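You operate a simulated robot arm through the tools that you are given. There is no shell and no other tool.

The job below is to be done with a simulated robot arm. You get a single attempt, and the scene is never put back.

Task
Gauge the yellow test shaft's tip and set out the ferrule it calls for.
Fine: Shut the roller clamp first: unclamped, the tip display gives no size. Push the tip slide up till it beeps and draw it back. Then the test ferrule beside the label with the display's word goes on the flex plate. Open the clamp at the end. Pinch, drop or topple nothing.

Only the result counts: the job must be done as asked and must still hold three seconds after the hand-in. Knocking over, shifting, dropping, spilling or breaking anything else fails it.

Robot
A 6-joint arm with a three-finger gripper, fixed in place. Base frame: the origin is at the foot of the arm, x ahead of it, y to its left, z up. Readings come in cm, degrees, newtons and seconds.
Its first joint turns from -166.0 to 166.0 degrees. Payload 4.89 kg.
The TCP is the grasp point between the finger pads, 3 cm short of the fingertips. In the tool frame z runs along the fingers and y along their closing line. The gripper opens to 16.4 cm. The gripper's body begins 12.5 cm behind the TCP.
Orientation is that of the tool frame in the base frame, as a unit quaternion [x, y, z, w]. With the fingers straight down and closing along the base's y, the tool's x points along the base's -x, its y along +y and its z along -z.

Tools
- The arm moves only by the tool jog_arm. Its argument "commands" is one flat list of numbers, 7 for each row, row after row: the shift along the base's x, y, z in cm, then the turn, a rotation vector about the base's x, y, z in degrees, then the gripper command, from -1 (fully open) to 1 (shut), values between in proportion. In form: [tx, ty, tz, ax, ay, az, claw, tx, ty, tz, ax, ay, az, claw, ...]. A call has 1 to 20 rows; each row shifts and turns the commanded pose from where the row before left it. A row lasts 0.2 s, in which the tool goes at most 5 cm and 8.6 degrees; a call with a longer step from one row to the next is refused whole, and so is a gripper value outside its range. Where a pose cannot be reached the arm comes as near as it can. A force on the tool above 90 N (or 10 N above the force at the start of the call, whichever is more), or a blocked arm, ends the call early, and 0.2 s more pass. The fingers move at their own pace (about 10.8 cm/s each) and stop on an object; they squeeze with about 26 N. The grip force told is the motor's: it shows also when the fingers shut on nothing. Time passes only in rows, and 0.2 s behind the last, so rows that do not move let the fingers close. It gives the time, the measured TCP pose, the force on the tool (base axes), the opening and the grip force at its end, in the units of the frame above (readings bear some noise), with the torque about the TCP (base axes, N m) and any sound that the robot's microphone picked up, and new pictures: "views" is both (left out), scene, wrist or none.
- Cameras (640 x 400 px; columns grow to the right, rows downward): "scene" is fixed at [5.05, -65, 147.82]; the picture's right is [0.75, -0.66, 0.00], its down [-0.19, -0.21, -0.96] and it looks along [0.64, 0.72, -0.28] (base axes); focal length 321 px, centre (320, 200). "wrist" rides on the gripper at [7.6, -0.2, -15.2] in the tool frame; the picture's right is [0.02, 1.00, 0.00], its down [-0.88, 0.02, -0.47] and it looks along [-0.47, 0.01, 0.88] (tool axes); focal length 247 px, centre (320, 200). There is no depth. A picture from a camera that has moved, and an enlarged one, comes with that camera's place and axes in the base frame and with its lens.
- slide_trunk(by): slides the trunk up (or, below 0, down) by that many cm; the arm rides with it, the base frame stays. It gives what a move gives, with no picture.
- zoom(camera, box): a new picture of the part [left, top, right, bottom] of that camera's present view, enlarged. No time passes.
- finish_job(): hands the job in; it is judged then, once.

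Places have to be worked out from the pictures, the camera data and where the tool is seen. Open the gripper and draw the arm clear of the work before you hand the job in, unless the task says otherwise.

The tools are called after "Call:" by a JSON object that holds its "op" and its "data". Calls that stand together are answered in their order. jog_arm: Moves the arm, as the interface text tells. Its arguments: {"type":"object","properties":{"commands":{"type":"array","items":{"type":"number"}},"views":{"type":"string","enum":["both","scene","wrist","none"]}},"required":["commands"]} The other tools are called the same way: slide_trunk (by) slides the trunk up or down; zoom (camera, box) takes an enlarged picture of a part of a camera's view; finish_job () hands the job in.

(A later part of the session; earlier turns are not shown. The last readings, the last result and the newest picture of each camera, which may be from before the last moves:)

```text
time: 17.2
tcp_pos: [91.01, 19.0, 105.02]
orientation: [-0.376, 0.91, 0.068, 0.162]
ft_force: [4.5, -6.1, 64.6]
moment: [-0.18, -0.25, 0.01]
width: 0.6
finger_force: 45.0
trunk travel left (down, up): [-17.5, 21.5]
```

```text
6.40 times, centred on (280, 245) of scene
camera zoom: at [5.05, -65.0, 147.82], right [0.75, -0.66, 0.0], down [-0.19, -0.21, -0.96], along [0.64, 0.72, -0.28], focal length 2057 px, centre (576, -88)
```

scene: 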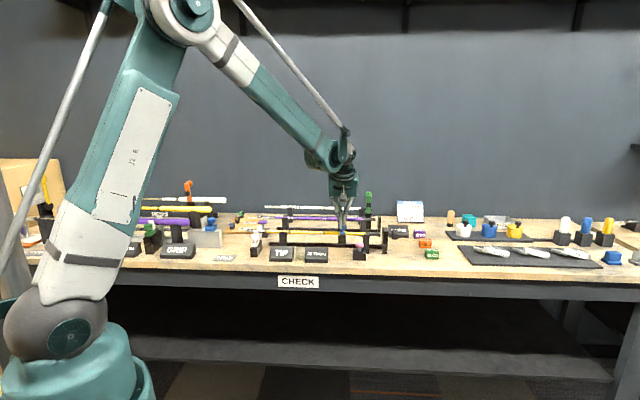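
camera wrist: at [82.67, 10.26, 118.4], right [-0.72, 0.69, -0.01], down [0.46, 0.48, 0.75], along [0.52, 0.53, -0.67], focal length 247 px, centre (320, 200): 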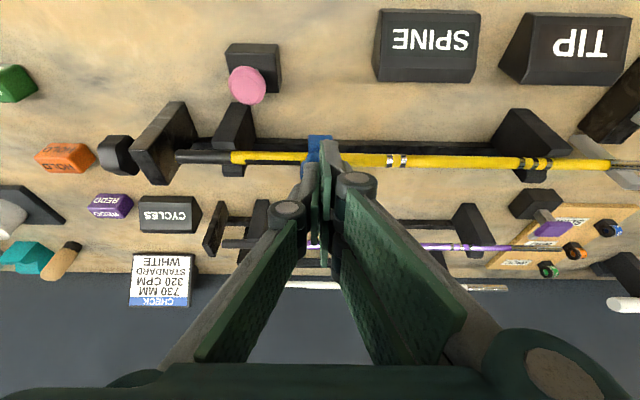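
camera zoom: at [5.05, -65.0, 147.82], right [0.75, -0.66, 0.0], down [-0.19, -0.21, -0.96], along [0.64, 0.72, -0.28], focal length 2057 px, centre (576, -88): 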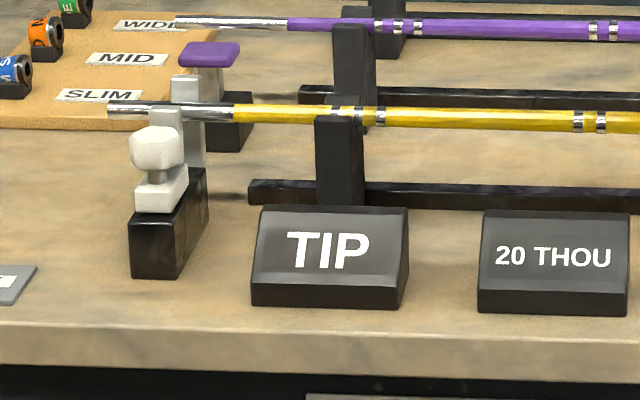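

The lever is on its stop (about 65 N) and SPINE still reads 20 THOU, so the clamp is shut. I'll lift off, return the tool to vertical, and go over to the white tip-slide knob at about (p 15.8, q 76.5, z 97).

Call:
{"op": "jog_arm", "data": {"commands": [0, 0, 1, 0, 0, 0, 1, 0, 0, 4, 0, 0, 0, 1, -0.3, -0.3, 4, 0, 0, 0, 1, -0.3, -0.3, 2, 0, 0, 0, 1, -4, 2, 0, -4.71, 4.71, 0, 0.5, -4, 2, 0, -4.71, 4.71, 0, 0.3, -4, 2, 0, -4.71, 4.71, 0, 0, -4, 2, 0, 0, 0, 0, 0, -4, 2, 0, 0, 0, 0, 0, -4, 2, -1, 0, 0, 0, 0, -4, 2, -1, 0, 0, 0, 0, -4, 2, -1, 0, 0, 0, 0]}}

Call:
{"op": "zoom", "data": {"camera": "wrist", "box": [220, 100, 420, 260]}}

Call:
{"op": "zoom", "data": {"camera": "scene", "box": [230, 215, 370, 275]}}

```text
time: 19.8
tcp_pos: [58.96, 34.3, 112.26]
orientation: [-0.382, 0.924, 0.0, 0.0]
ft_force: [1.8, 0.6, -0.9]
moment: [0.01, 0.25, -0.05]
width: 8.18
finger_force: 0.0
trunk travel left (down, up): [-17.5, 21.5]
camera wrist: at [53.73, 28.84, 127.57], right [-0.72, 0.69, 0.0], down [0.61, 0.63, 0.47], along [0.33, 0.34, -0.88], focal length 247 px, centre (320, 200)
```

scene: 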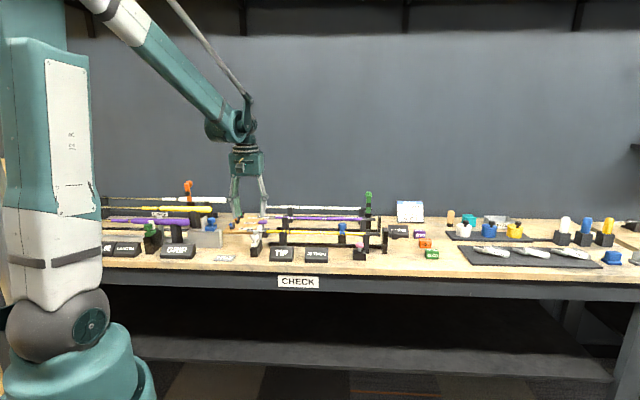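
wrist: 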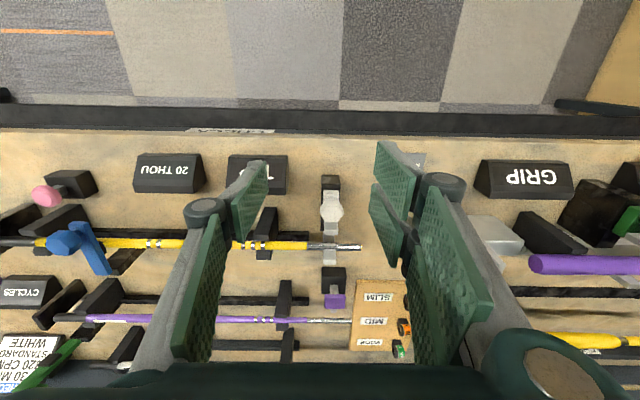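

```text
2.50 times, centred on (320, 180) of wrist
camera zoom: at [53.73, 28.84, 127.57], right [-0.72, 0.69, 0.0], down [0.61, 0.63, 0.47], along [0.33, 0.34, -0.88], focal length 617 px, centre (320, 250)
```

zoom: 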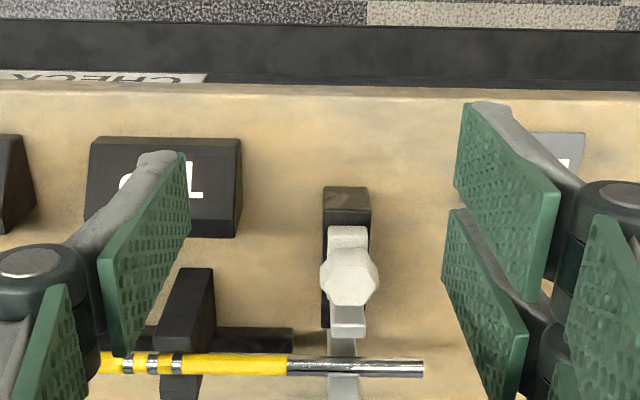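

```text
4.57 times, centred on (300, 245) of scene
camera zoom: at [5.05, -65.0, 147.82], right [0.75, -0.66, 0.0], down [-0.19, -0.21, -0.96], along [0.64, 0.72, -0.28], focal length 1469 px, centre (411, -6)
```

zoom: 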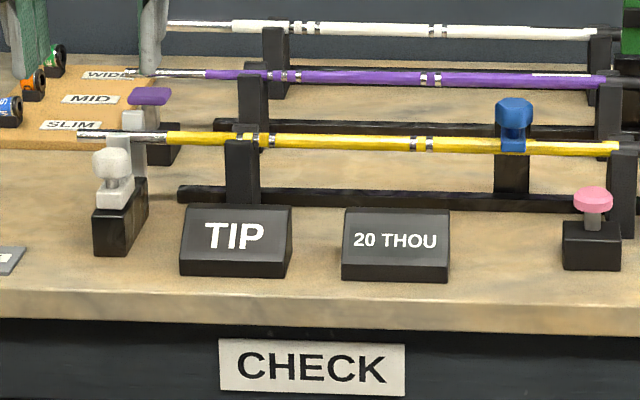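

The blue lever lies across the yellow shaft and the display stays live. The white slide knob is at about (p 15.6, q 76.2, z 97). I'll move over it, descend to straddle it, and check before gripping.

Call:
{"op": "jog_arm", "data": {"commands": [1.98, 2.85, -2.5, 0, 0, 0, 0.25, 1.98, 2.85, -2.5, 0, 0, 0, 0.25, 1.98, 2.85, -2.5, 0, 0, 0, 0.25, 0, 0, -2.2, 0, 0, 0, 0.25]}}

Call:
{"op": "zoom", "data": {"camera": "scene", "box": [215, 200, 295, 260]}}

Call:
{"op": "zoom", "data": {"camera": "wrist", "box": [240, 100, 400, 220]}}

```text
time: 20.8
tcp_pos: [64.51, 43.06, 102.92]
orientation: [-0.383, 0.924, -0.001, 0.0]
ft_force: [0.9, 0.9, 0.8]
moment: [-0.01, 0.08, 0.01]
width: 6.17
finger_force: 0.1
trunk travel left (down, up): [-17.5, 21.5]
camera wrist: at [59.37, 37.62, 118.02], right [-0.72, 0.69, 0.0], down [0.61, 0.64, 0.47], along [0.33, 0.34, -0.88], focal length 247 px, centre (320, 200)
```

scene: 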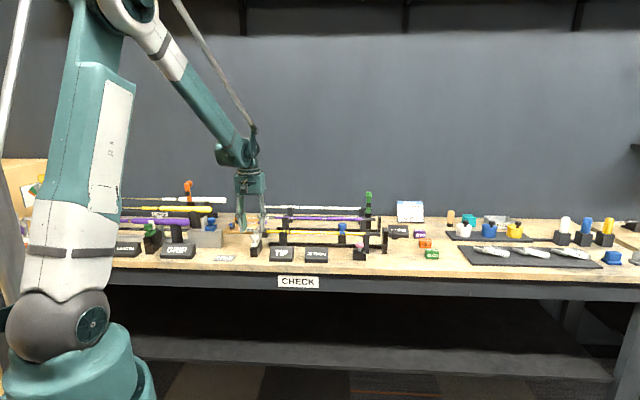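
wrist: 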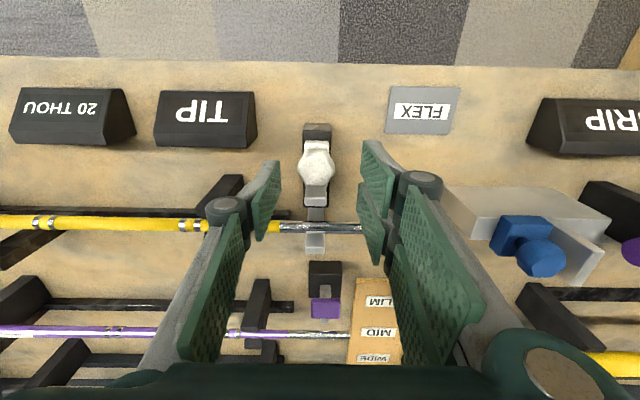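

```text
6.67 times, centred on (255, 230) of scene
camera zoom: at [5.05, -65.0, 147.82], right [0.75, -0.66, 0.0], down [-0.19, -0.21, -0.96], along [0.64, 0.72, -0.28], focal length 2143 px, centre (753, 0)
```

zoom: 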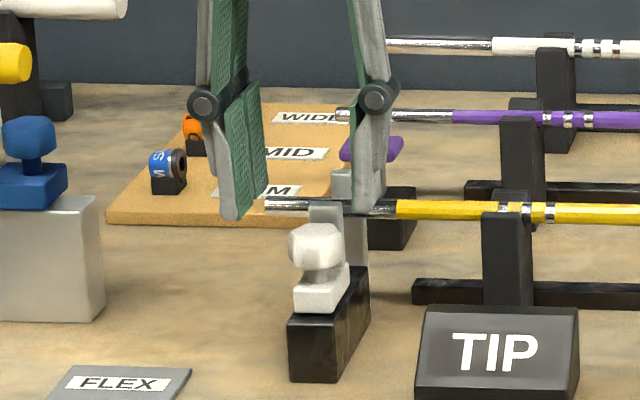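

```text
3.33 times, centred on (320, 160) of wrist
camera zoom: at [59.37, 37.62, 118.02], right [-0.72, 0.69, 0.0], down [0.61, 0.64, 0.47], along [0.33, 0.34, -0.88], focal length 823 px, centre (320, 333)
```

zoom: 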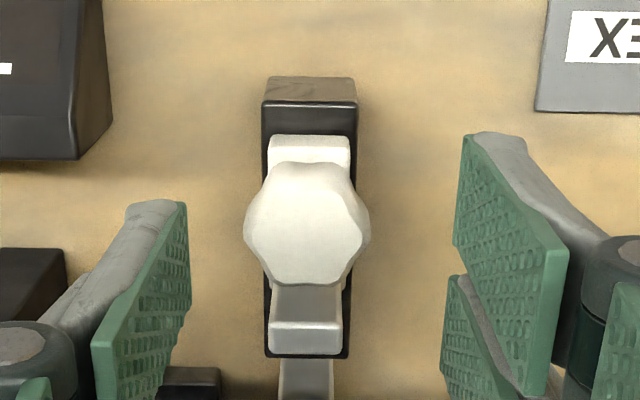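

Aligned to within half a centimetre (knob about +0.45 in p). I'll correct, descend so the pads surround the cap, and close.

Call:
{"op": "jog_arm", "data": {"commands": [0.46, -0.18, -1.9, 0, 0, 0, 0.25, 0, 0, -1.9, 0, 0, 0, 0.25, 0, 0, -1.8, 0, 0, 0, 0.25, 0, 0, 0, 0, 0, 0, 0.25, 0, 0, 0, 0, 0, 0, 0.5, 0, 0, 0, 0, 0, 0, 0.75, 0, 0, 0, 0, 0, 0, 0.75]}}

Call:
{"op": "zoom", "data": {"camera": "scene", "box": [215, 200, 295, 260]}}

```text
time: 22.4
tcp_pos: [64.97, 42.98, 97.18]
orientation: [-0.382, 0.924, 0.0, 0.001]
ft_force: [-14.5, 14.8, -4.3]
moment: [0.13, 0.16, 0.06]
width: 2.97
finger_force: 44.7
trunk travel left (down, up): [-17.5, 21.5]
camera wrist: at [59.84, 37.57, 112.37], right [-0.72, 0.69, 0.0], down [0.61, 0.64, 0.47], along [0.33, 0.34, -0.88], focal length 247 px, centre (320, 200)
```

scene: 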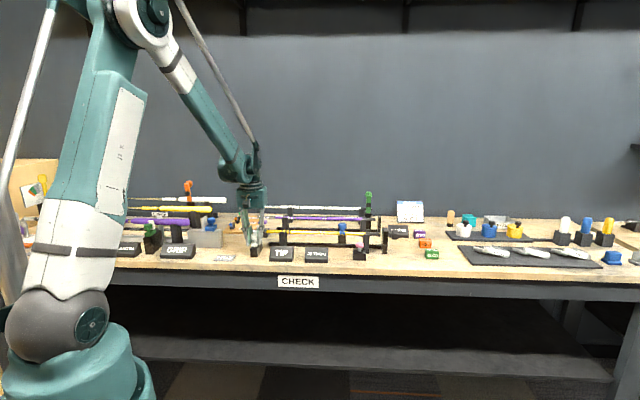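
wrist: 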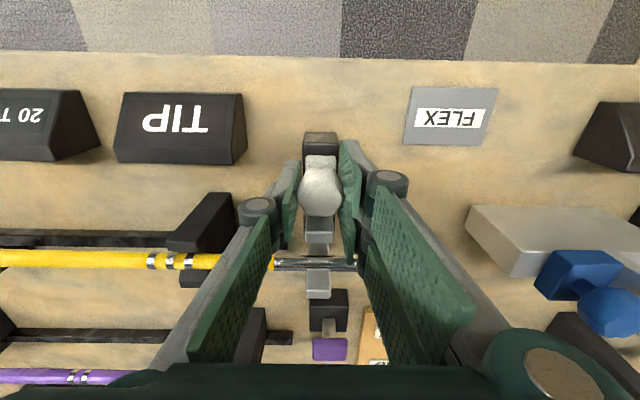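

```text
6.67 times, centred on (255, 230) of scene
camera zoom: at [5.05, -65.0, 147.82], right [0.75, -0.66, 0.0], down [-0.19, -0.21, -0.96], along [0.64, 0.72, -0.28], focal length 2143 px, centre (753, 0)
```

zoom: 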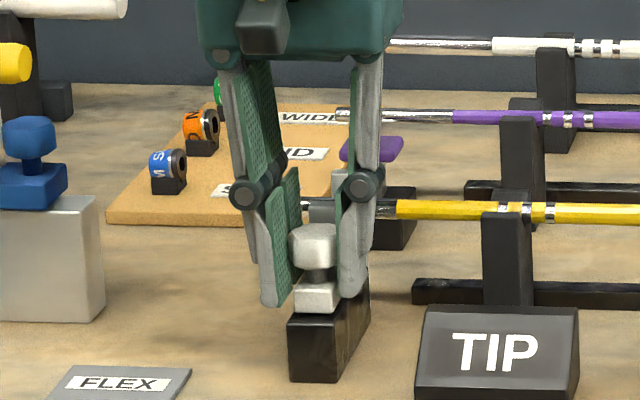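

The slide knob is held, with a sideways bias of about 20 N. I'll shift −0.15 in p to relieve that and start pushing the slide toward the shaft in small steps, listening for the beep.

Call:
{"op": "jog_arm", "data": {"commands": [-0.11, 0.11, 0, 0, 0, 0, 0.75, 0.28, 0.28, 0, 0, 0, 0, 0.75, 0.28, 0.28, 0, 0, 0, 0, 0.75, 0.28, 0.28, 0, 0, 0, 0, 0.75]}}

Call:
{"op": "zoom", "data": {"camera": "wrist", "box": [240, 120, 400, 320]}}

```text
time: 23.4
tcp_pos: [65.71, 43.79, 97.15]
orientation: [-0.381, 0.924, -0.001, 0.0]
ft_force: [-5.2, 5.1, -17.1]
moment: [0.05, -0.07, -0.01]
width: 2.94
finger_force: 44.7
trunk travel left (down, up): [-17.5, 21.5]
camera wrist: at [60.59, 38.35, 112.38], right [-0.72, 0.69, 0.0], down [0.61, 0.64, 0.47], along [0.33, 0.34, -0.88], focal length 247 px, centre (320, 200)
```

scene: 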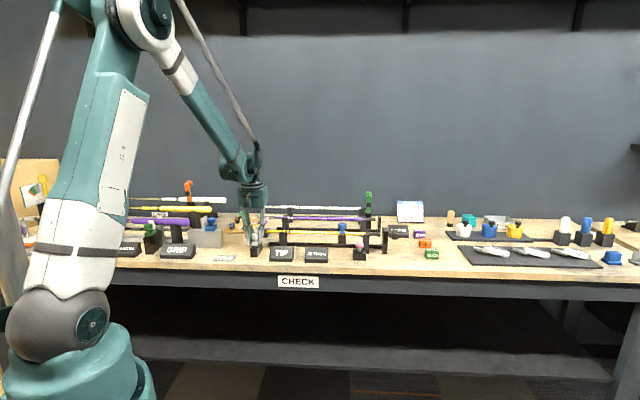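
wrist: 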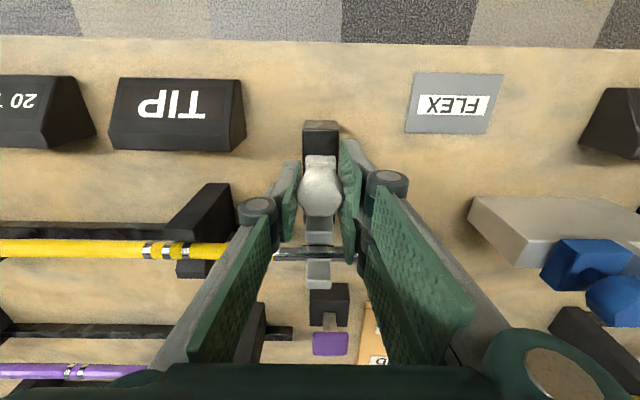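

```text
2.00 times, centred on (320, 220) of wrist
camera zoom: at [60.59, 38.35, 112.38], right [-0.72, 0.69, 0.0], down [0.61, 0.64, 0.47], along [0.33, 0.34, -0.88], focal length 494 px, centre (320, 160)
```

zoom: 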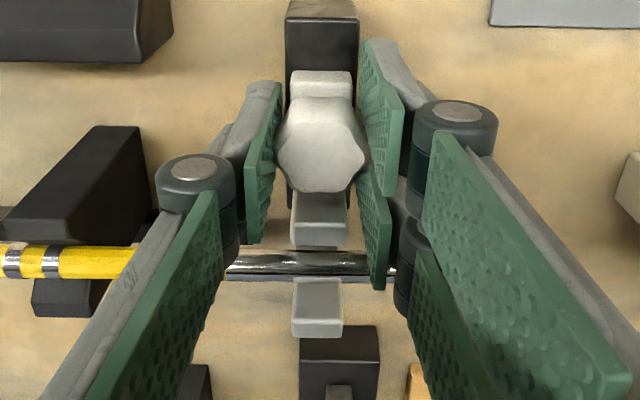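

The slide is following; the jaw is within about half a centimetre of the shaft. I'll take 0.2 cm steps until it beeps.

Call:
{"op": "jog_arm", "data": {"commands": [0.14, 0.14, 0.03, 0, 0, 0, 0.75, 0.14, 0.14, 0.03, 0, 0, 0, 0.75], "views": "scene"}}

```text
time: 24.0
tcp_pos: [66.13, 44.08, 97.15]
orientation: [-0.382, 0.924, 0.0, -0.001]
ft_force: [-0.9, 0.6, -30.7]
moment: [-0.08, 0.01, 0.01]
width: 2.92
finger_force: 45.0
trunk travel left (down, up): [-17.5, 21.5]
```

scene: 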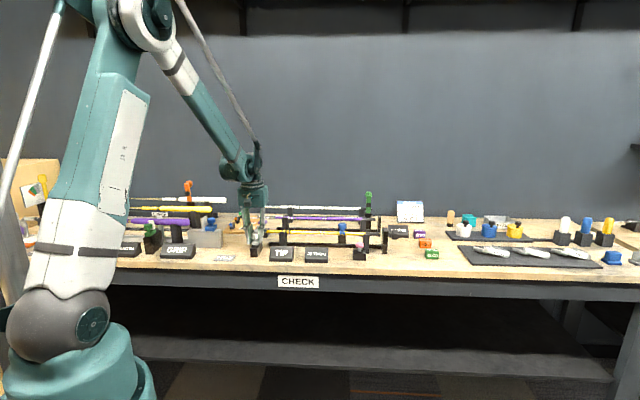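

No beep yet; the fingers are pulling up slightly (Fz −31), so I'll ease down a touch while going on.

Call:
{"op": "jog_arm", "data": {"commands": [0.14, 0.14, -0.07, 0, 0, 0, 0.75, 0.14, 0.14, -0.05, 0, 0, 0, 0.75], "views": "wrist"}}

Call:
{"op": "zoom", "data": {"camera": "wrist", "box": [240, 120, 400, 320]}}

```text
time: 24.6
tcp_pos: [66.33, 44.45, 97.17]
orientation: [-0.382, 0.924, 0.0, 0.001]
ft_force: [-0.4, -0.1, -1.7]
moment: [-0.63, 0.6, -0.03]
width: 2.9
finger_force: 45.2
trunk travel left (down, up): [-17.5, 21.5]
camera wrist: at [61.15, 38.91, 112.43], right [-0.72, 0.69, 0.0], down [0.61, 0.64, 0.47], along [0.33, 0.34, -0.88], focal length 247 px, centre (320, 200)
```

wrist: 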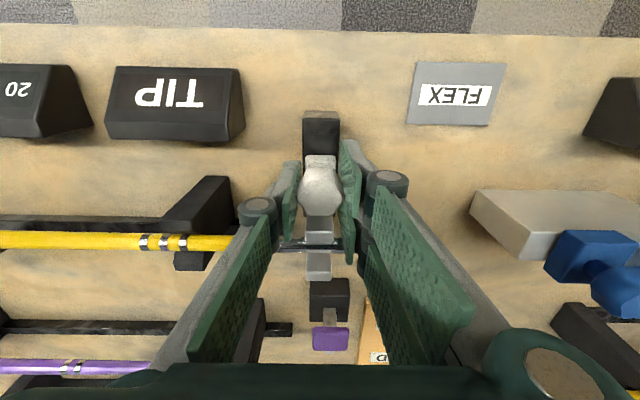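

```text
2.00 times, centred on (320, 220) of wrist
camera zoom: at [61.15, 38.91, 112.43], right [-0.72, 0.69, 0.0], down [0.61, 0.64, 0.47], along [0.33, 0.34, -0.88], focal length 494 px, centre (320, 160)
```

zoom: 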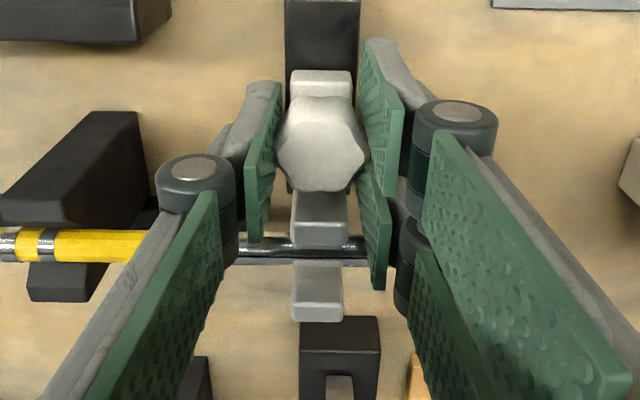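

Jaw is almost at the shaft. Continuing in 0.15 cm steps.

Call:
{"op": "jog_arm", "data": {"commands": [0.1, 0.1, 0, 0, 0, 0, 0.75, 0.1, 0.1, 0, 0, 0, 0, 0.75], "views": "none"}}

```text
time: 25.2
tcp_pos: [66.48, 44.45, 97.38]
orientation: [-0.382, 0.924, 0.0, 0.0]
ft_force: [-5.3, 4.7, 1.3]
moment: [-0.03, 0.21, 0.01]
width: 2.91
finger_force: 45.4
trunk travel left (down, up): [-17.5, 21.5]
```

Call:
{"op": "jog_arm", "data": {"commands": [0.1, 0.1, 0, 0, 0, 0, 0.75, 0.1, 0.1, 0, 0, 0, 0, 0.75], "views": "scene"}}

Call:
{"op": "zoom", "data": {"camera": "scene", "box": [225, 205, 305, 265]}}

```text
time: 25.8
tcp_pos: [66.76, 44.71, 97.33]
orientation: [-0.382, 0.924, 0.0, 0.0]
ft_force: [-9.6, 9.6, 6.2]
moment: [-0.07, 0.23, -0.01]
width: 2.9
finger_force: 44.9
trunk travel left (down, up): [-17.5, 21.5]
```

scene: 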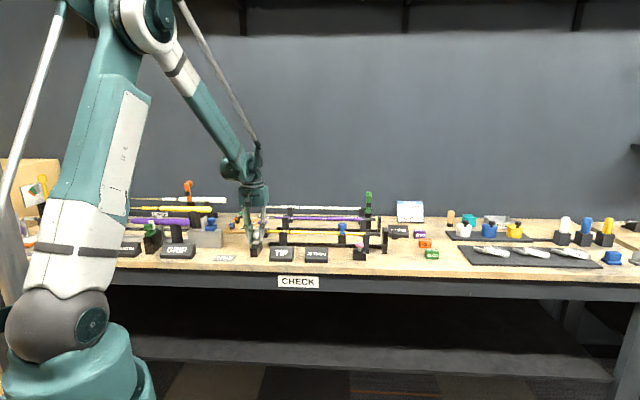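

```text
6.67 times, centred on (265, 235) of scene
camera zoom: at [5.05, -65.0, 147.82], right [0.75, -0.66, 0.0], down [-0.19, -0.21, -0.96], along [0.64, 0.72, -0.28], focal length 2143 px, centre (687, -33)
```

zoom: 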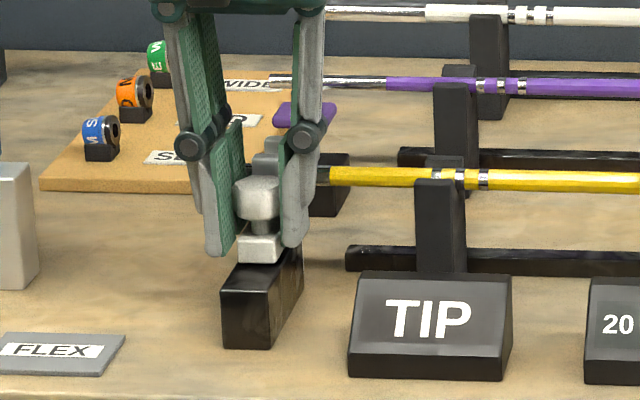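

Still silent with low resistance; continuing in small steps.

Call:
{"op": "jog_arm", "data": {"commands": [0.1, 0.1, 0, 0, 0, 0, 0.75, 0.1, 0.1, 0, 0, 0, 0, 0.75], "views": "none"}}

Call:
{"op": "jog_arm", "data": {"commands": [0.07, 0.07, 0, 0, 0, 0, 0.75], "views": "wrist"}}

Call:
{"op": "zoom", "data": {"camera": "wrist", "box": [240, 120, 400, 320]}}

```text
time: 26.4
tcp_pos: [66.92, 44.93, 97.35]
orientation: [-0.381, 0.924, 0.0, 0.0]
ft_force: [-10.2, 9.9, 9.8]
moment: [0.02, 0.22, -0.01]
width: 2.95
finger_force: 44.8
trunk travel left (down, up): [-17.5, 21.5]
```

```text
time: 26.8
tcp_pos: [67.07, 45.08, 97.2]
orientation: [-0.382, 0.924, 0.0, 0.0]
ft_force: [-10.0, 9.8, 11.7]
moment: [0.01, 0.19, 0.05]
width: 2.95
finger_force: 45.3
trunk travel left (down, up): [-17.5, 21.5]
camera wrist: at [61.8, 39.56, 112.42], right [-0.72, 0.69, 0.0], down [0.61, 0.64, 0.47], along [0.33, 0.34, -0.88], focal length 247 px, centre (320, 200)
```

wrist: 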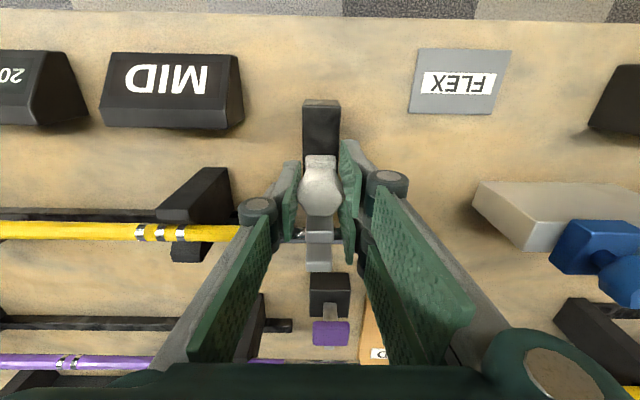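

```text
2.00 times, centred on (320, 220) of wrist
camera zoom: at [61.8, 39.56, 112.42], right [-0.72, 0.69, 0.0], down [0.61, 0.64, 0.47], along [0.33, 0.34, -0.88], focal length 494 px, centre (320, 160)
```

zoom: 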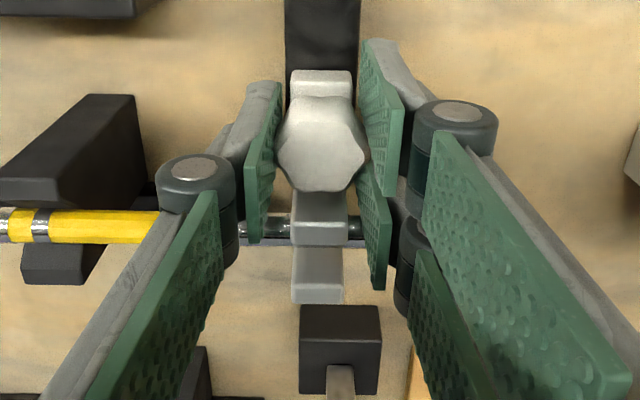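

The TIP display now reads "MID", but no beep has been reported. I'll advance a hair more and listen.

Call:
{"op": "jog_arm", "data": {"commands": [0.07, 0.07, 0, 0, 0, 0, 0.75, 0, 0, 0, 0, 0, 0, 0.75], "views": "wrist"}}

```text
time: 27.4
tcp_pos: [67.0, 44.97, 97.21]
orientation: [-0.381, 0.924, 0.0, -0.001]
ft_force: [-14.0, 11.9, 2.2]
moment: [0.26, 0.0, 0.01]
width: 2.94
finger_force: 44.9
trunk travel left (down, up): [-17.5, 21.5]
camera wrist: at [61.87, 39.61, 112.42], right [-0.72, 0.69, 0.0], down [0.61, 0.64, 0.47], along [0.33, 0.34, -0.88], focal length 247 px, centre (320, 200)
```

wrist: 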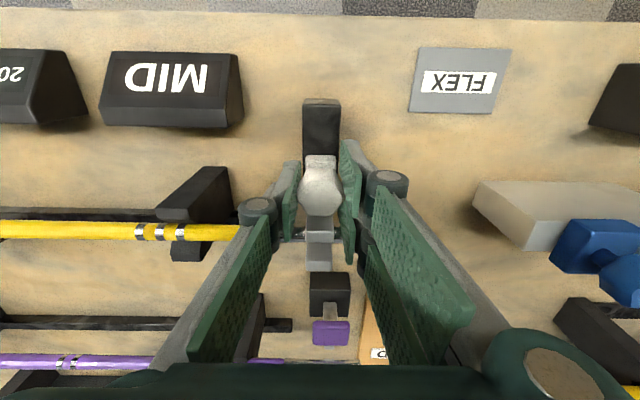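

Call:
{"op": "jog_arm", "data": {"commands": [0.07, 0.07, 0, 0, 0, 0, 0.75, 0, 0, 0, 0, 0, 0, 0.75], "views": "wrist"}}

```text
time: 28.0
tcp_pos: [67.05, 45.14, 97.26]
orientation: [-0.382, 0.924, 0.0, 0.001]
ft_force: [-15.0, 8.3, -12.8]
moment: [0.18, -0.1, -0.01]
width: 2.95
finger_force: 44.8
trunk travel left (down, up): [-17.5, 21.5]
camera wrist: at [61.92, 39.68, 112.42], right [-0.72, 0.69, 0.0], down [0.61, 0.64, 0.47], along [0.33, 0.34, -0.88], focal length 247 px, centre (320, 200)
```

wrist: 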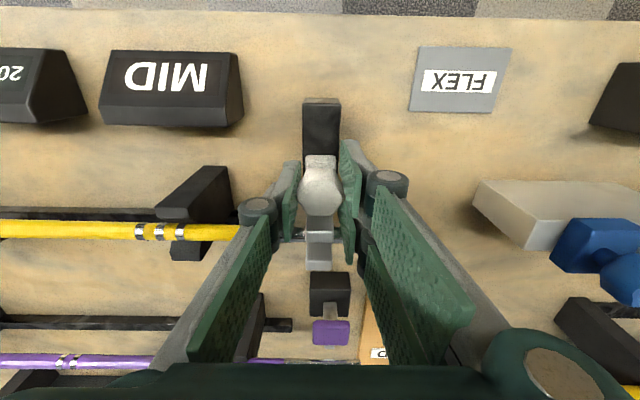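

Call:
{"op": "jog_arm", "data": {"commands": [0.07, 0.07, -0.03, 0, 0, 0, 0.75, 0, 0, 0, 0, 0, 0, 0.75], "views": "scene"}}

Call:
{"op": "zoom", "data": {"camera": "scene", "box": [225, 205, 305, 265]}}

```text
time: 28.6
tcp_pos: [67.09, 45.18, 97.16]
orientation: [-0.382, 0.924, -0.001, 0.0]
ft_force: [-20.1, 0.5, 1.2]
moment: [-0.62, 0.87, 0.05]
width: 2.93
finger_force: 44.9
trunk travel left (down, up): [-17.5, 21.5]
```

scene: 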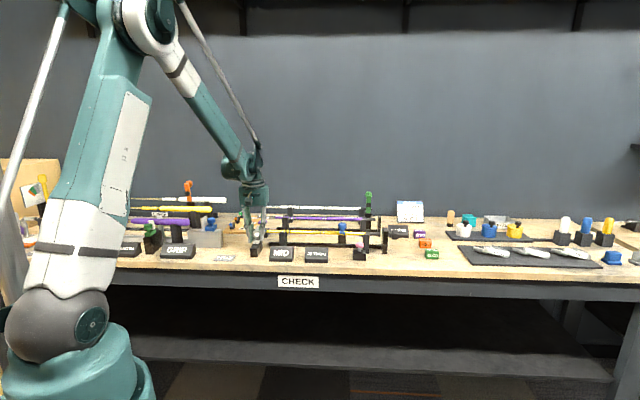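

```text
6.67 times, centred on (265, 235) of scene
camera zoom: at [5.05, -65.0, 147.82], right [0.75, -0.66, 0.0], down [-0.19, -0.21, -0.96], along [0.64, 0.72, -0.28], focal length 2143 px, centre (687, -33)
```

zoom: 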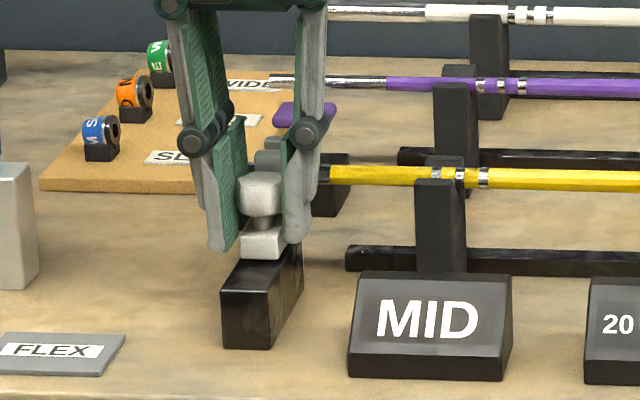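

Contact force is building (about 14 N along the slide) and the display holds MID. I'll push a bit more in tiny steps for the beep.

Call:
{"op": "jog_arm", "data": {"commands": [0.05, 0.05, 0, 0, 0, 0, 0.75, 0, 0, 0, 0, 0, 0, 0.75], "views": "none"}}

Call:
{"op": "jog_arm", "data": {"commands": [0.05, 0.05, 0, 0, 0, 0, 0.75, 0, 0, 0, 0, 0, 0, 0.75], "views": "none"}}

```text
time: 29.2
tcp_pos: [67.18, 45.25, 97.22]
orientation: [-0.381, 0.924, 0.001, 0.001]
ft_force: [-11.8, -6.1, 12.2]
moment: [-0.5, 0.58, 0.02]
width: 2.95
finger_force: 45.4
trunk travel left (down, up): [-17.5, 21.5]
```

```text
time: 29.8
tcp_pos: [67.25, 45.23, 97.13]
orientation: [-0.381, 0.924, 0.0, -0.001]
ft_force: [-7.8, -6.9, -2.6]
moment: [0.3, -0.28, 0.05]
width: 2.93
finger_force: 45.6
trunk travel left (down, up): [-17.5, 21.5]
```

Call:
{"op": "jog_arm", "data": {"commands": [0.07, 0.07, 0, 0, 0, 0, 0.75, 0, 0, 0, 0, 0, 0, 0.75, 0, 0, 0, 0, 0, 0, 0.75], "views": "wrist"}}

Call:
{"op": "zoom", "data": {"camera": "wrist", "box": [280, 160, 360, 290]}}

```text
time: 30.6
tcp_pos: [67.26, 45.34, 97.17]
orientation: [-0.383, 0.924, 0.001, -0.001]
ft_force: [-15.8, -13.2, -9.2]
moment: [-0.26, 0.3, 0.06]
width: 2.89
finger_force: 44.8
trunk travel left (down, up): [-17.5, 21.5]
camera wrist: at [62.15, 39.9, 112.42], right [-0.72, 0.69, 0.0], down [0.61, 0.64, 0.47], along [0.33, 0.34, -0.88], focal length 247 px, centre (320, 200)
```

wrist: 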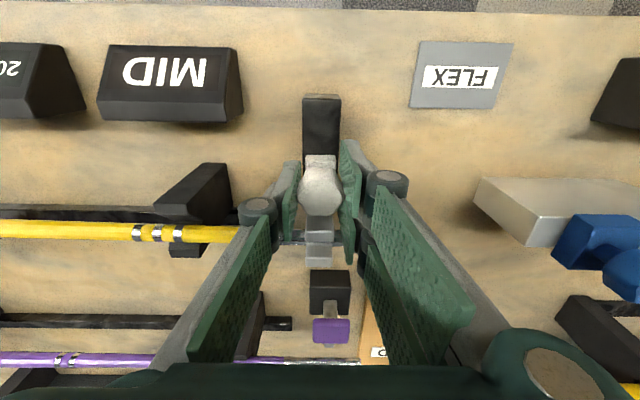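

```text
3.08 times, centred on (320, 225) of wrist
camera zoom: at [62.15, 39.9, 112.42], right [-0.72, 0.69, 0.0], down [0.61, 0.64, 0.47], along [0.33, 0.34, -0.88], focal length 760 px, centre (320, 123)
```

zoom: 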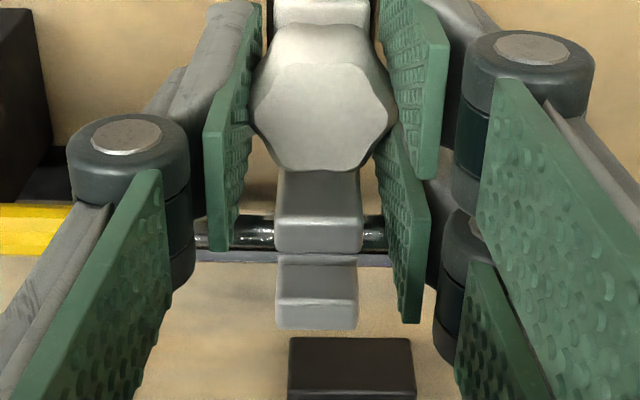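

Jaw is on the shaft, about 20 N. I'll lean in slightly further for the beep.

Call:
{"op": "jog_arm", "data": {"commands": [0.07, 0.07, 0, 0, 0, 0, 0.75, 0, 0, 0, 0, 0, 0, 0.75], "views": "none"}}

Call:
{"op": "jog_arm", "data": {"commands": [0.07, 0.07, 0, 0, 0, 0, 0.75, 0, 0, 0, 0, 0, 0, 0.75], "views": "none"}}

```text
time: 31.2
tcp_pos: [67.46, 45.38, 97.21]
orientation: [-0.382, 0.924, -0.001, 0.0]
ft_force: [-20.5, -21.1, -10.8]
moment: [-0.3, 0.3, 0.01]
width: 2.95
finger_force: 45.5
trunk travel left (down, up): [-17.5, 21.5]
```

```text
time: 31.8
tcp_pos: [67.39, 45.4, 97.22]
orientation: [-0.382, 0.924, 0.0, 0.0]
ft_force: [-25.4, -23.3, -12.3]
moment: [-0.25, 0.27, 0.0]
width: 2.94
finger_force: 45.2
trunk travel left (down, up): [-17.5, 21.5]
```

Call:
{"op": "zoom", "data": {"camera": "scene", "box": [225, 205, 365, 275]}}

Call:
{"op": "zoom", "data": {"camera": "scene", "box": [240, 215, 280, 245]}}

```text
4.57 times, centred on (295, 240) of scene
camera zoom: at [5.05, -65.0, 147.82], right [0.75, -0.66, 0.0], down [-0.19, -0.21, -0.96], along [0.64, 0.72, -0.28], focal length 1469 px, centre (434, 17)
```

zoom: 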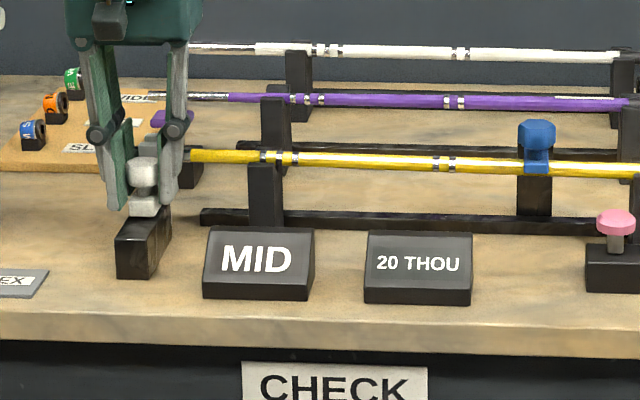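

```text
13.33 times, centred on (260, 230) of scene
camera zoom: at [5.05, -65.0, 147.82], right [0.75, -0.66, 0.0], down [-0.19, -0.21, -0.96], along [0.64, 0.72, -0.28], focal length 4285 px, centre (1120, -200)
```

zoom: 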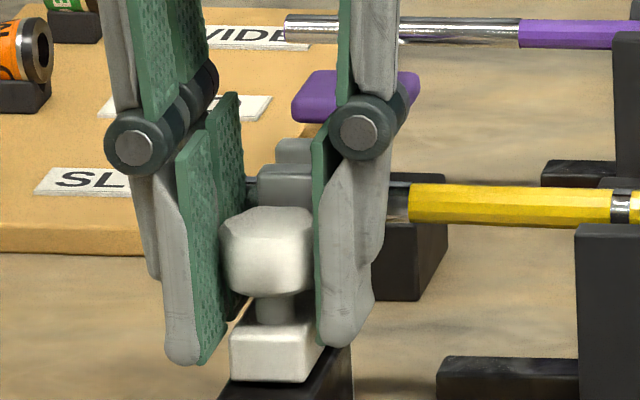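

The display stays at MID but still no beep. I'll lean on it a little harder in two small steps.

Call:
{"op": "jog_arm", "data": {"commands": [0.07, 0.07, 0, 0, 0, 0, 0.75, 0, 0, 0, 0, 0, 0, 0.75], "views": "none"}}

Call:
{"op": "jog_arm", "data": {"commands": [0.07, 0.07, 0, 0, 0, 0, 0.75, 0, 0, 0, 0, 0, 0, 0.75], "views": "wrist"}}

Call:
{"op": "zoom", "data": {"camera": "wrist", "box": [280, 160, 360, 290]}}

```text
time: 32.4
tcp_pos: [67.61, 45.42, 97.25]
orientation: [-0.381, 0.924, 0.0, 0.0]
ft_force: [-20.1, -30.0, 0.5]
moment: [-0.62, 0.44, -0.02]
width: 2.95
finger_force: 45.2
trunk travel left (down, up): [-17.5, 21.5]
```

```text
time: 33.0
tcp_pos: [67.46, 45.48, 97.34]
orientation: [-0.382, 0.924, 0.0, 0.001]
ft_force: [-18.3, -40.6, 6.6]
moment: [-0.47, 0.16, 0.11]
width: 2.92
finger_force: 45.0
trunk travel left (down, up): [-17.5, 21.5]
camera wrist: at [62.28, 40.06, 112.46], right [-0.72, 0.69, 0.0], down [0.61, 0.63, 0.47], along [0.33, 0.34, -0.88], focal length 247 px, centre (320, 200)
```

wrist: 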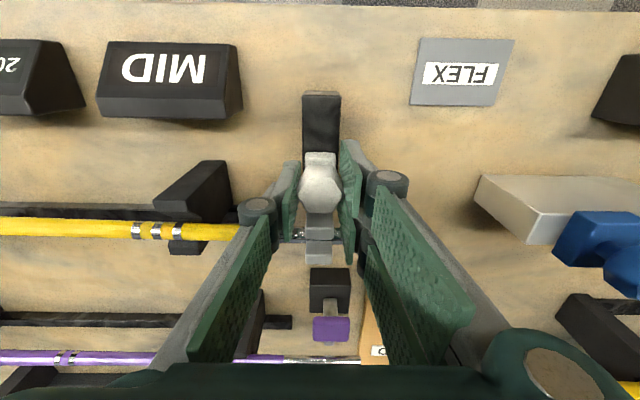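

```text
3.08 times, centred on (320, 225) of wrist
camera zoom: at [62.28, 40.06, 112.46], right [-0.72, 0.69, 0.0], down [0.61, 0.63, 0.47], along [0.33, 0.34, -0.88], focal length 760 px, centre (320, 123)
```

zoom: 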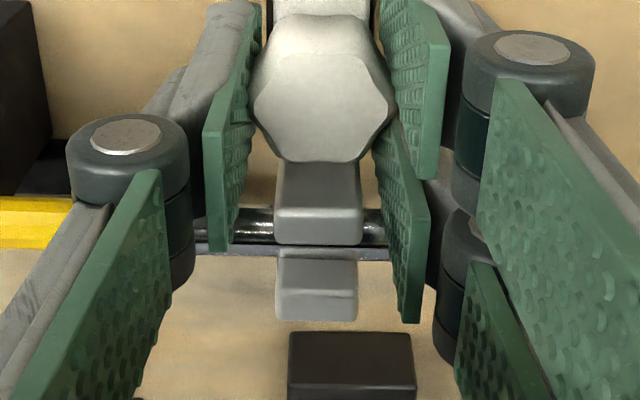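

The slide is hard against its stop (about 42 N) with MID shown steadily, so it can't go further. I'll draw it back to where it started, listening as it goes.

Call:
{"op": "jog_arm", "data": {"commands": [-0.3, -0.3, 0, 0, 0, 0, 0.75, -0.35, -0.35, 0, 0, 0, 0, 0.75, -0.35, -0.35, 0, 0, 0, 0, 0.75, -0.35, -0.35, 0, 0, 0, 0, 0.75], "views": "wrist"}}

```text
time: 34.0
tcp_pos: [66.3, 44.38, 97.24]
orientation: [-0.382, 0.924, 0.001, 0.001]
ft_force: [11.8, -10.6, 27.0]
moment: [-0.13, -0.13, 0.0]
width: 2.97
finger_force: 45.2
trunk travel left (down, up): [-17.5, 21.5]
camera wrist: at [61.04, 38.8, 112.38], right [-0.72, 0.69, 0.0], down [0.61, 0.63, 0.47], along [0.33, 0.34, -0.88], focal length 247 px, centre (320, 200)
```

wrist: 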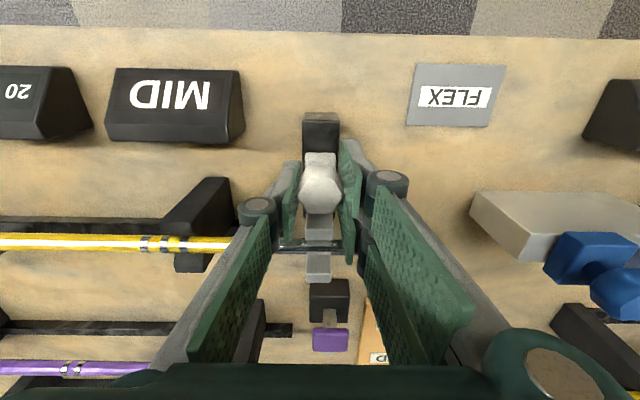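

The display holds MID even with the jaw drawn off, so the reading is latched. I'll bring the slide the rest of the way back.

Call:
{"op": "jog_arm", "data": {"commands": [-0.35, -0.35, -0.05, 0, 0, 0, 0.75, -0.35, -0.35, 0, 0, 0, 0, 0.75, -0.35, -0.35, 0, 0, 0, 0, 0.75, -0.25, -0.25, 0, 0, 0, 0, 0.75, 0, 0, 0, 0, 0, 0, 0.75], "views": "both"}}

Call:
{"op": "zoom", "data": {"camera": "scene", "box": [215, 200, 295, 260]}}

```text
time: 35.2
tcp_pos: [65.04, 42.91, 97.13]
orientation: [-0.382, 0.924, -0.001, 0.001]
ft_force: [24.6, 2.9, 16.6]
moment: [0.11, -0.29, 0.07]
width: 2.92
finger_force: 45.4
trunk travel left (down, up): [-17.5, 21.5]
camera wrist: at [59.81, 37.58, 112.29], right [-0.72, 0.69, 0.0], down [0.61, 0.63, 0.47], along [0.33, 0.34, -0.88], focal length 247 px, centre (320, 200)
```

scene: 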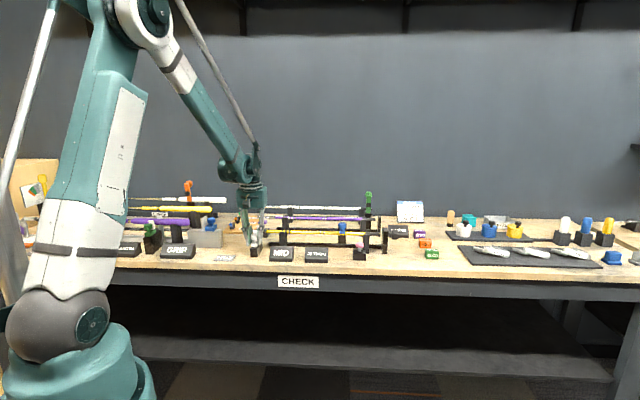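
wrist: 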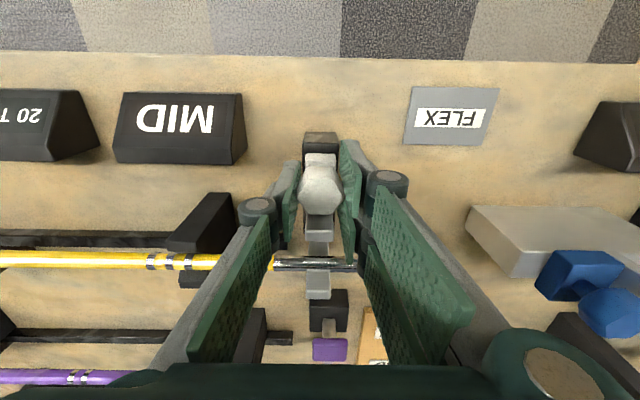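

```text
6.67 times, centred on (255, 230) of scene
camera zoom: at [5.05, -65.0, 147.82], right [0.75, -0.66, 0.0], down [-0.19, -0.21, -0.96], along [0.64, 0.72, -0.28], focal length 2143 px, centre (753, 0)
```

zoom: 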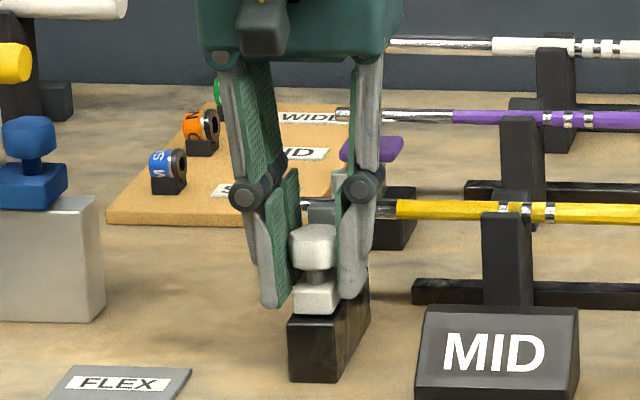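

The slide is back on its home stop and the display is still latched on MID, so the orange ferrule beside the MID label is the one to set out. I'll release the knob, lift, and then go over the ferrule board for a close look.

Call:
{"op": "jog_arm", "data": {"commands": [0.1, 0.1, 0, 0, 0, 0, 0.75, 0, 0, 0, 0, 0, 0, 0.3, 0, 0, 0, 0, 0, 0, 0.3, 0, 0, 0, 0, 0, 0, 0.3, 0, 0, 3, 0, 0, 0, 0.3, 0, 0, 4, 0, 0, 0, 0.3, 0, 0, 4, 0, 0, 0, 0.3, -0.5, 1, 4, 0, 0, 0, 0.2, -1, 3.5, 2, 0, 0, 0, 0.2, -1, 4, 1, 4.71, -4.71, 0, 0, -1, 4, 1, 4.71, -4.71, 0, 0, -1, 4, 1, 4.71, -4.71, 0, 0, -1, 4, 1, 4.71, -4.71, 0, 0]}}

Call:
{"op": "zoom", "data": {"camera": "wrist", "box": [240, 120, 400, 280]}}

Call:
{"op": "zoom", "data": {"camera": "scene", "box": [160, 180, 280, 260]}}

```text
time: 38.0
tcp_pos: [59.46, 63.72, 117.95]
orientation: [-0.371, 0.899, 0.089, 0.214]
ft_force: [0.3, -1.0, -0.2]
moment: [0.08, 0.09, 0.11]
width: 8.2
finger_force: 0.1
trunk travel left (down, up): [-17.5, 21.5]
camera wrist: at [50.11, 54.02, 128.07], right [-0.72, 0.69, -0.01], down [0.39, 0.42, 0.82], along [0.57, 0.59, -0.57], focal length 247 px, centre (320, 200)
```

scene: 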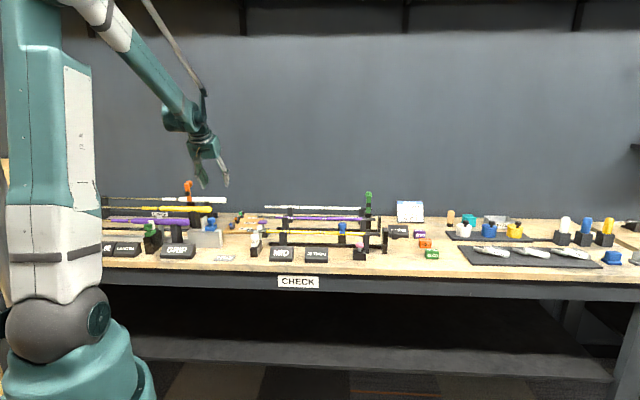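
wrist: 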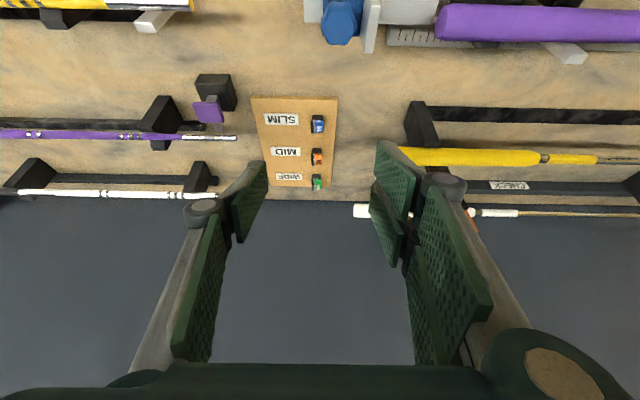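

```text
2.50 times, centred on (320, 200) of wrist
camera zoom: at [50.11, 54.02, 128.07], right [-0.72, 0.69, -0.01], down [0.39, 0.42, 0.82], along [0.57, 0.59, -0.57], focal length 617 px, centre (320, 200)
```

zoom: 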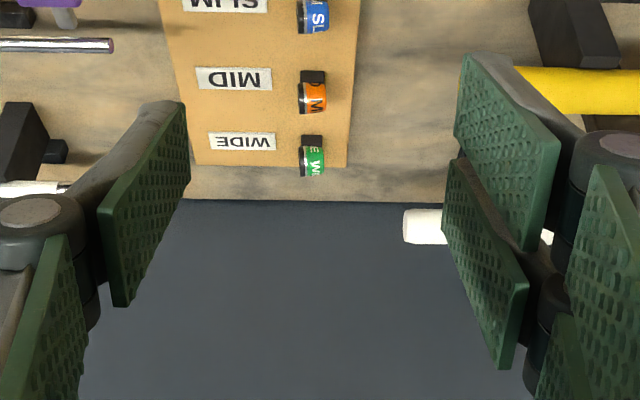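

```text
5.00 times, centred on (220, 220) of scene
camera zoom: at [5.05, -65.0, 147.82], right [0.75, -0.66, 0.0], down [-0.19, -0.21, -0.96], along [0.64, 0.72, -0.28], focal length 1607 px, centre (820, 100)
```

zoom: 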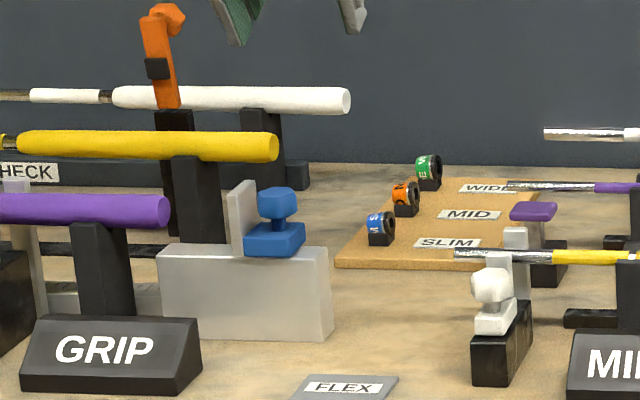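

The MID ferrule (orange) works out at about (p −2.5, q 110.3, z 92), outside plain tool-down reach, so I'll use a 30° tilt. That also keeps the gripper body clear of the yellow and white grip ends near p −10. I'll move in for a closer look first.

Call:
{"op": "jog_arm", "data": {"commands": [2.33, 2.19, -2.8, 2.4, -2.4, 0, 0.2, 2.33, 2.19, -2.8, 0, 0, 0, 0.2, 2.33, 2.19, -2.8, 0, 0, 0, 0.2, 2.33, 2.19, -2.8, 0, 0, 0, 0.2, 2.33, 2.19, -2.8, 0, 0, 0, 0.2]}}

Call:
{"op": "zoom", "data": {"camera": "wrist", "box": [260, 70, 380, 180]}}

Call:
{"op": "zoom", "data": {"camera": "scene", "box": [200, 190, 260, 230]}}

```text
time: 39.2
tcp_pos: [71.12, 74.38, 104.36]
orientation: [-0.369, 0.892, 0.101, 0.24]
ft_force: [-1.1, -0.7, 1.6]
moment: [0.1, -0.09, 0.01]
width: 6.54
finger_force: 0.0
trunk travel left (down, up): [-17.5, 21.5]
camera wrist: at [61.29, 64.23, 113.6], right [-0.72, 0.69, -0.01], down [0.36, 0.38, 0.85], along [0.6, 0.61, -0.53], focal length 247 px, centre (320, 200)
```

scene: 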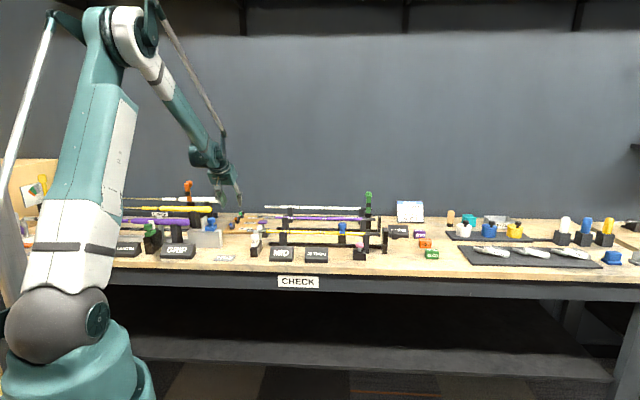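
wrist: 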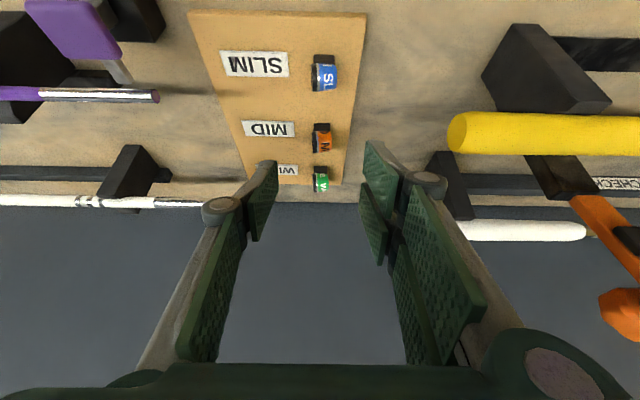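

```text
3.64 times, centred on (320, 125) of wrist
camera zoom: at [61.29, 64.23, 113.6], right [-0.72, 0.69, -0.01], down [0.36, 0.38, 0.85], along [0.6, 0.61, -0.53], focal length 898 px, centre (320, 473)
```

zoom: 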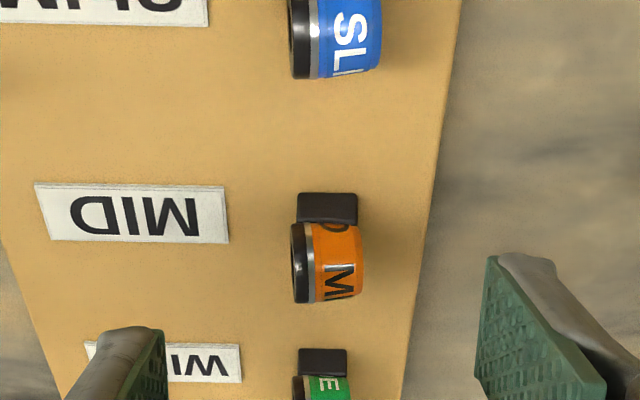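

```text
10.00 times, centred on (230, 210) of scene
camera zoom: at [5.05, -65.0, 147.82], right [0.75, -0.66, 0.0], down [-0.19, -0.21, -0.96], along [0.64, 0.72, -0.28], focal length 3214 px, centre (1220, 100)
```

zoom: 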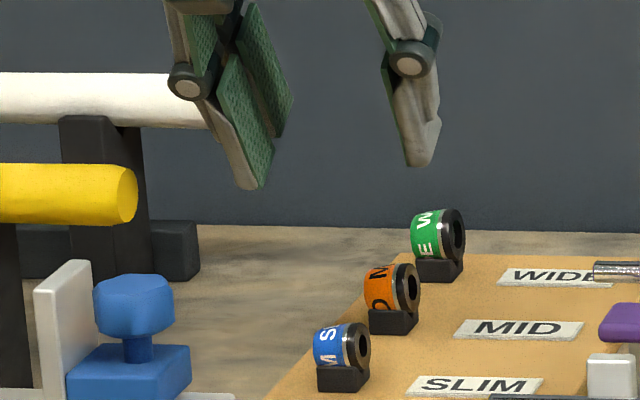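

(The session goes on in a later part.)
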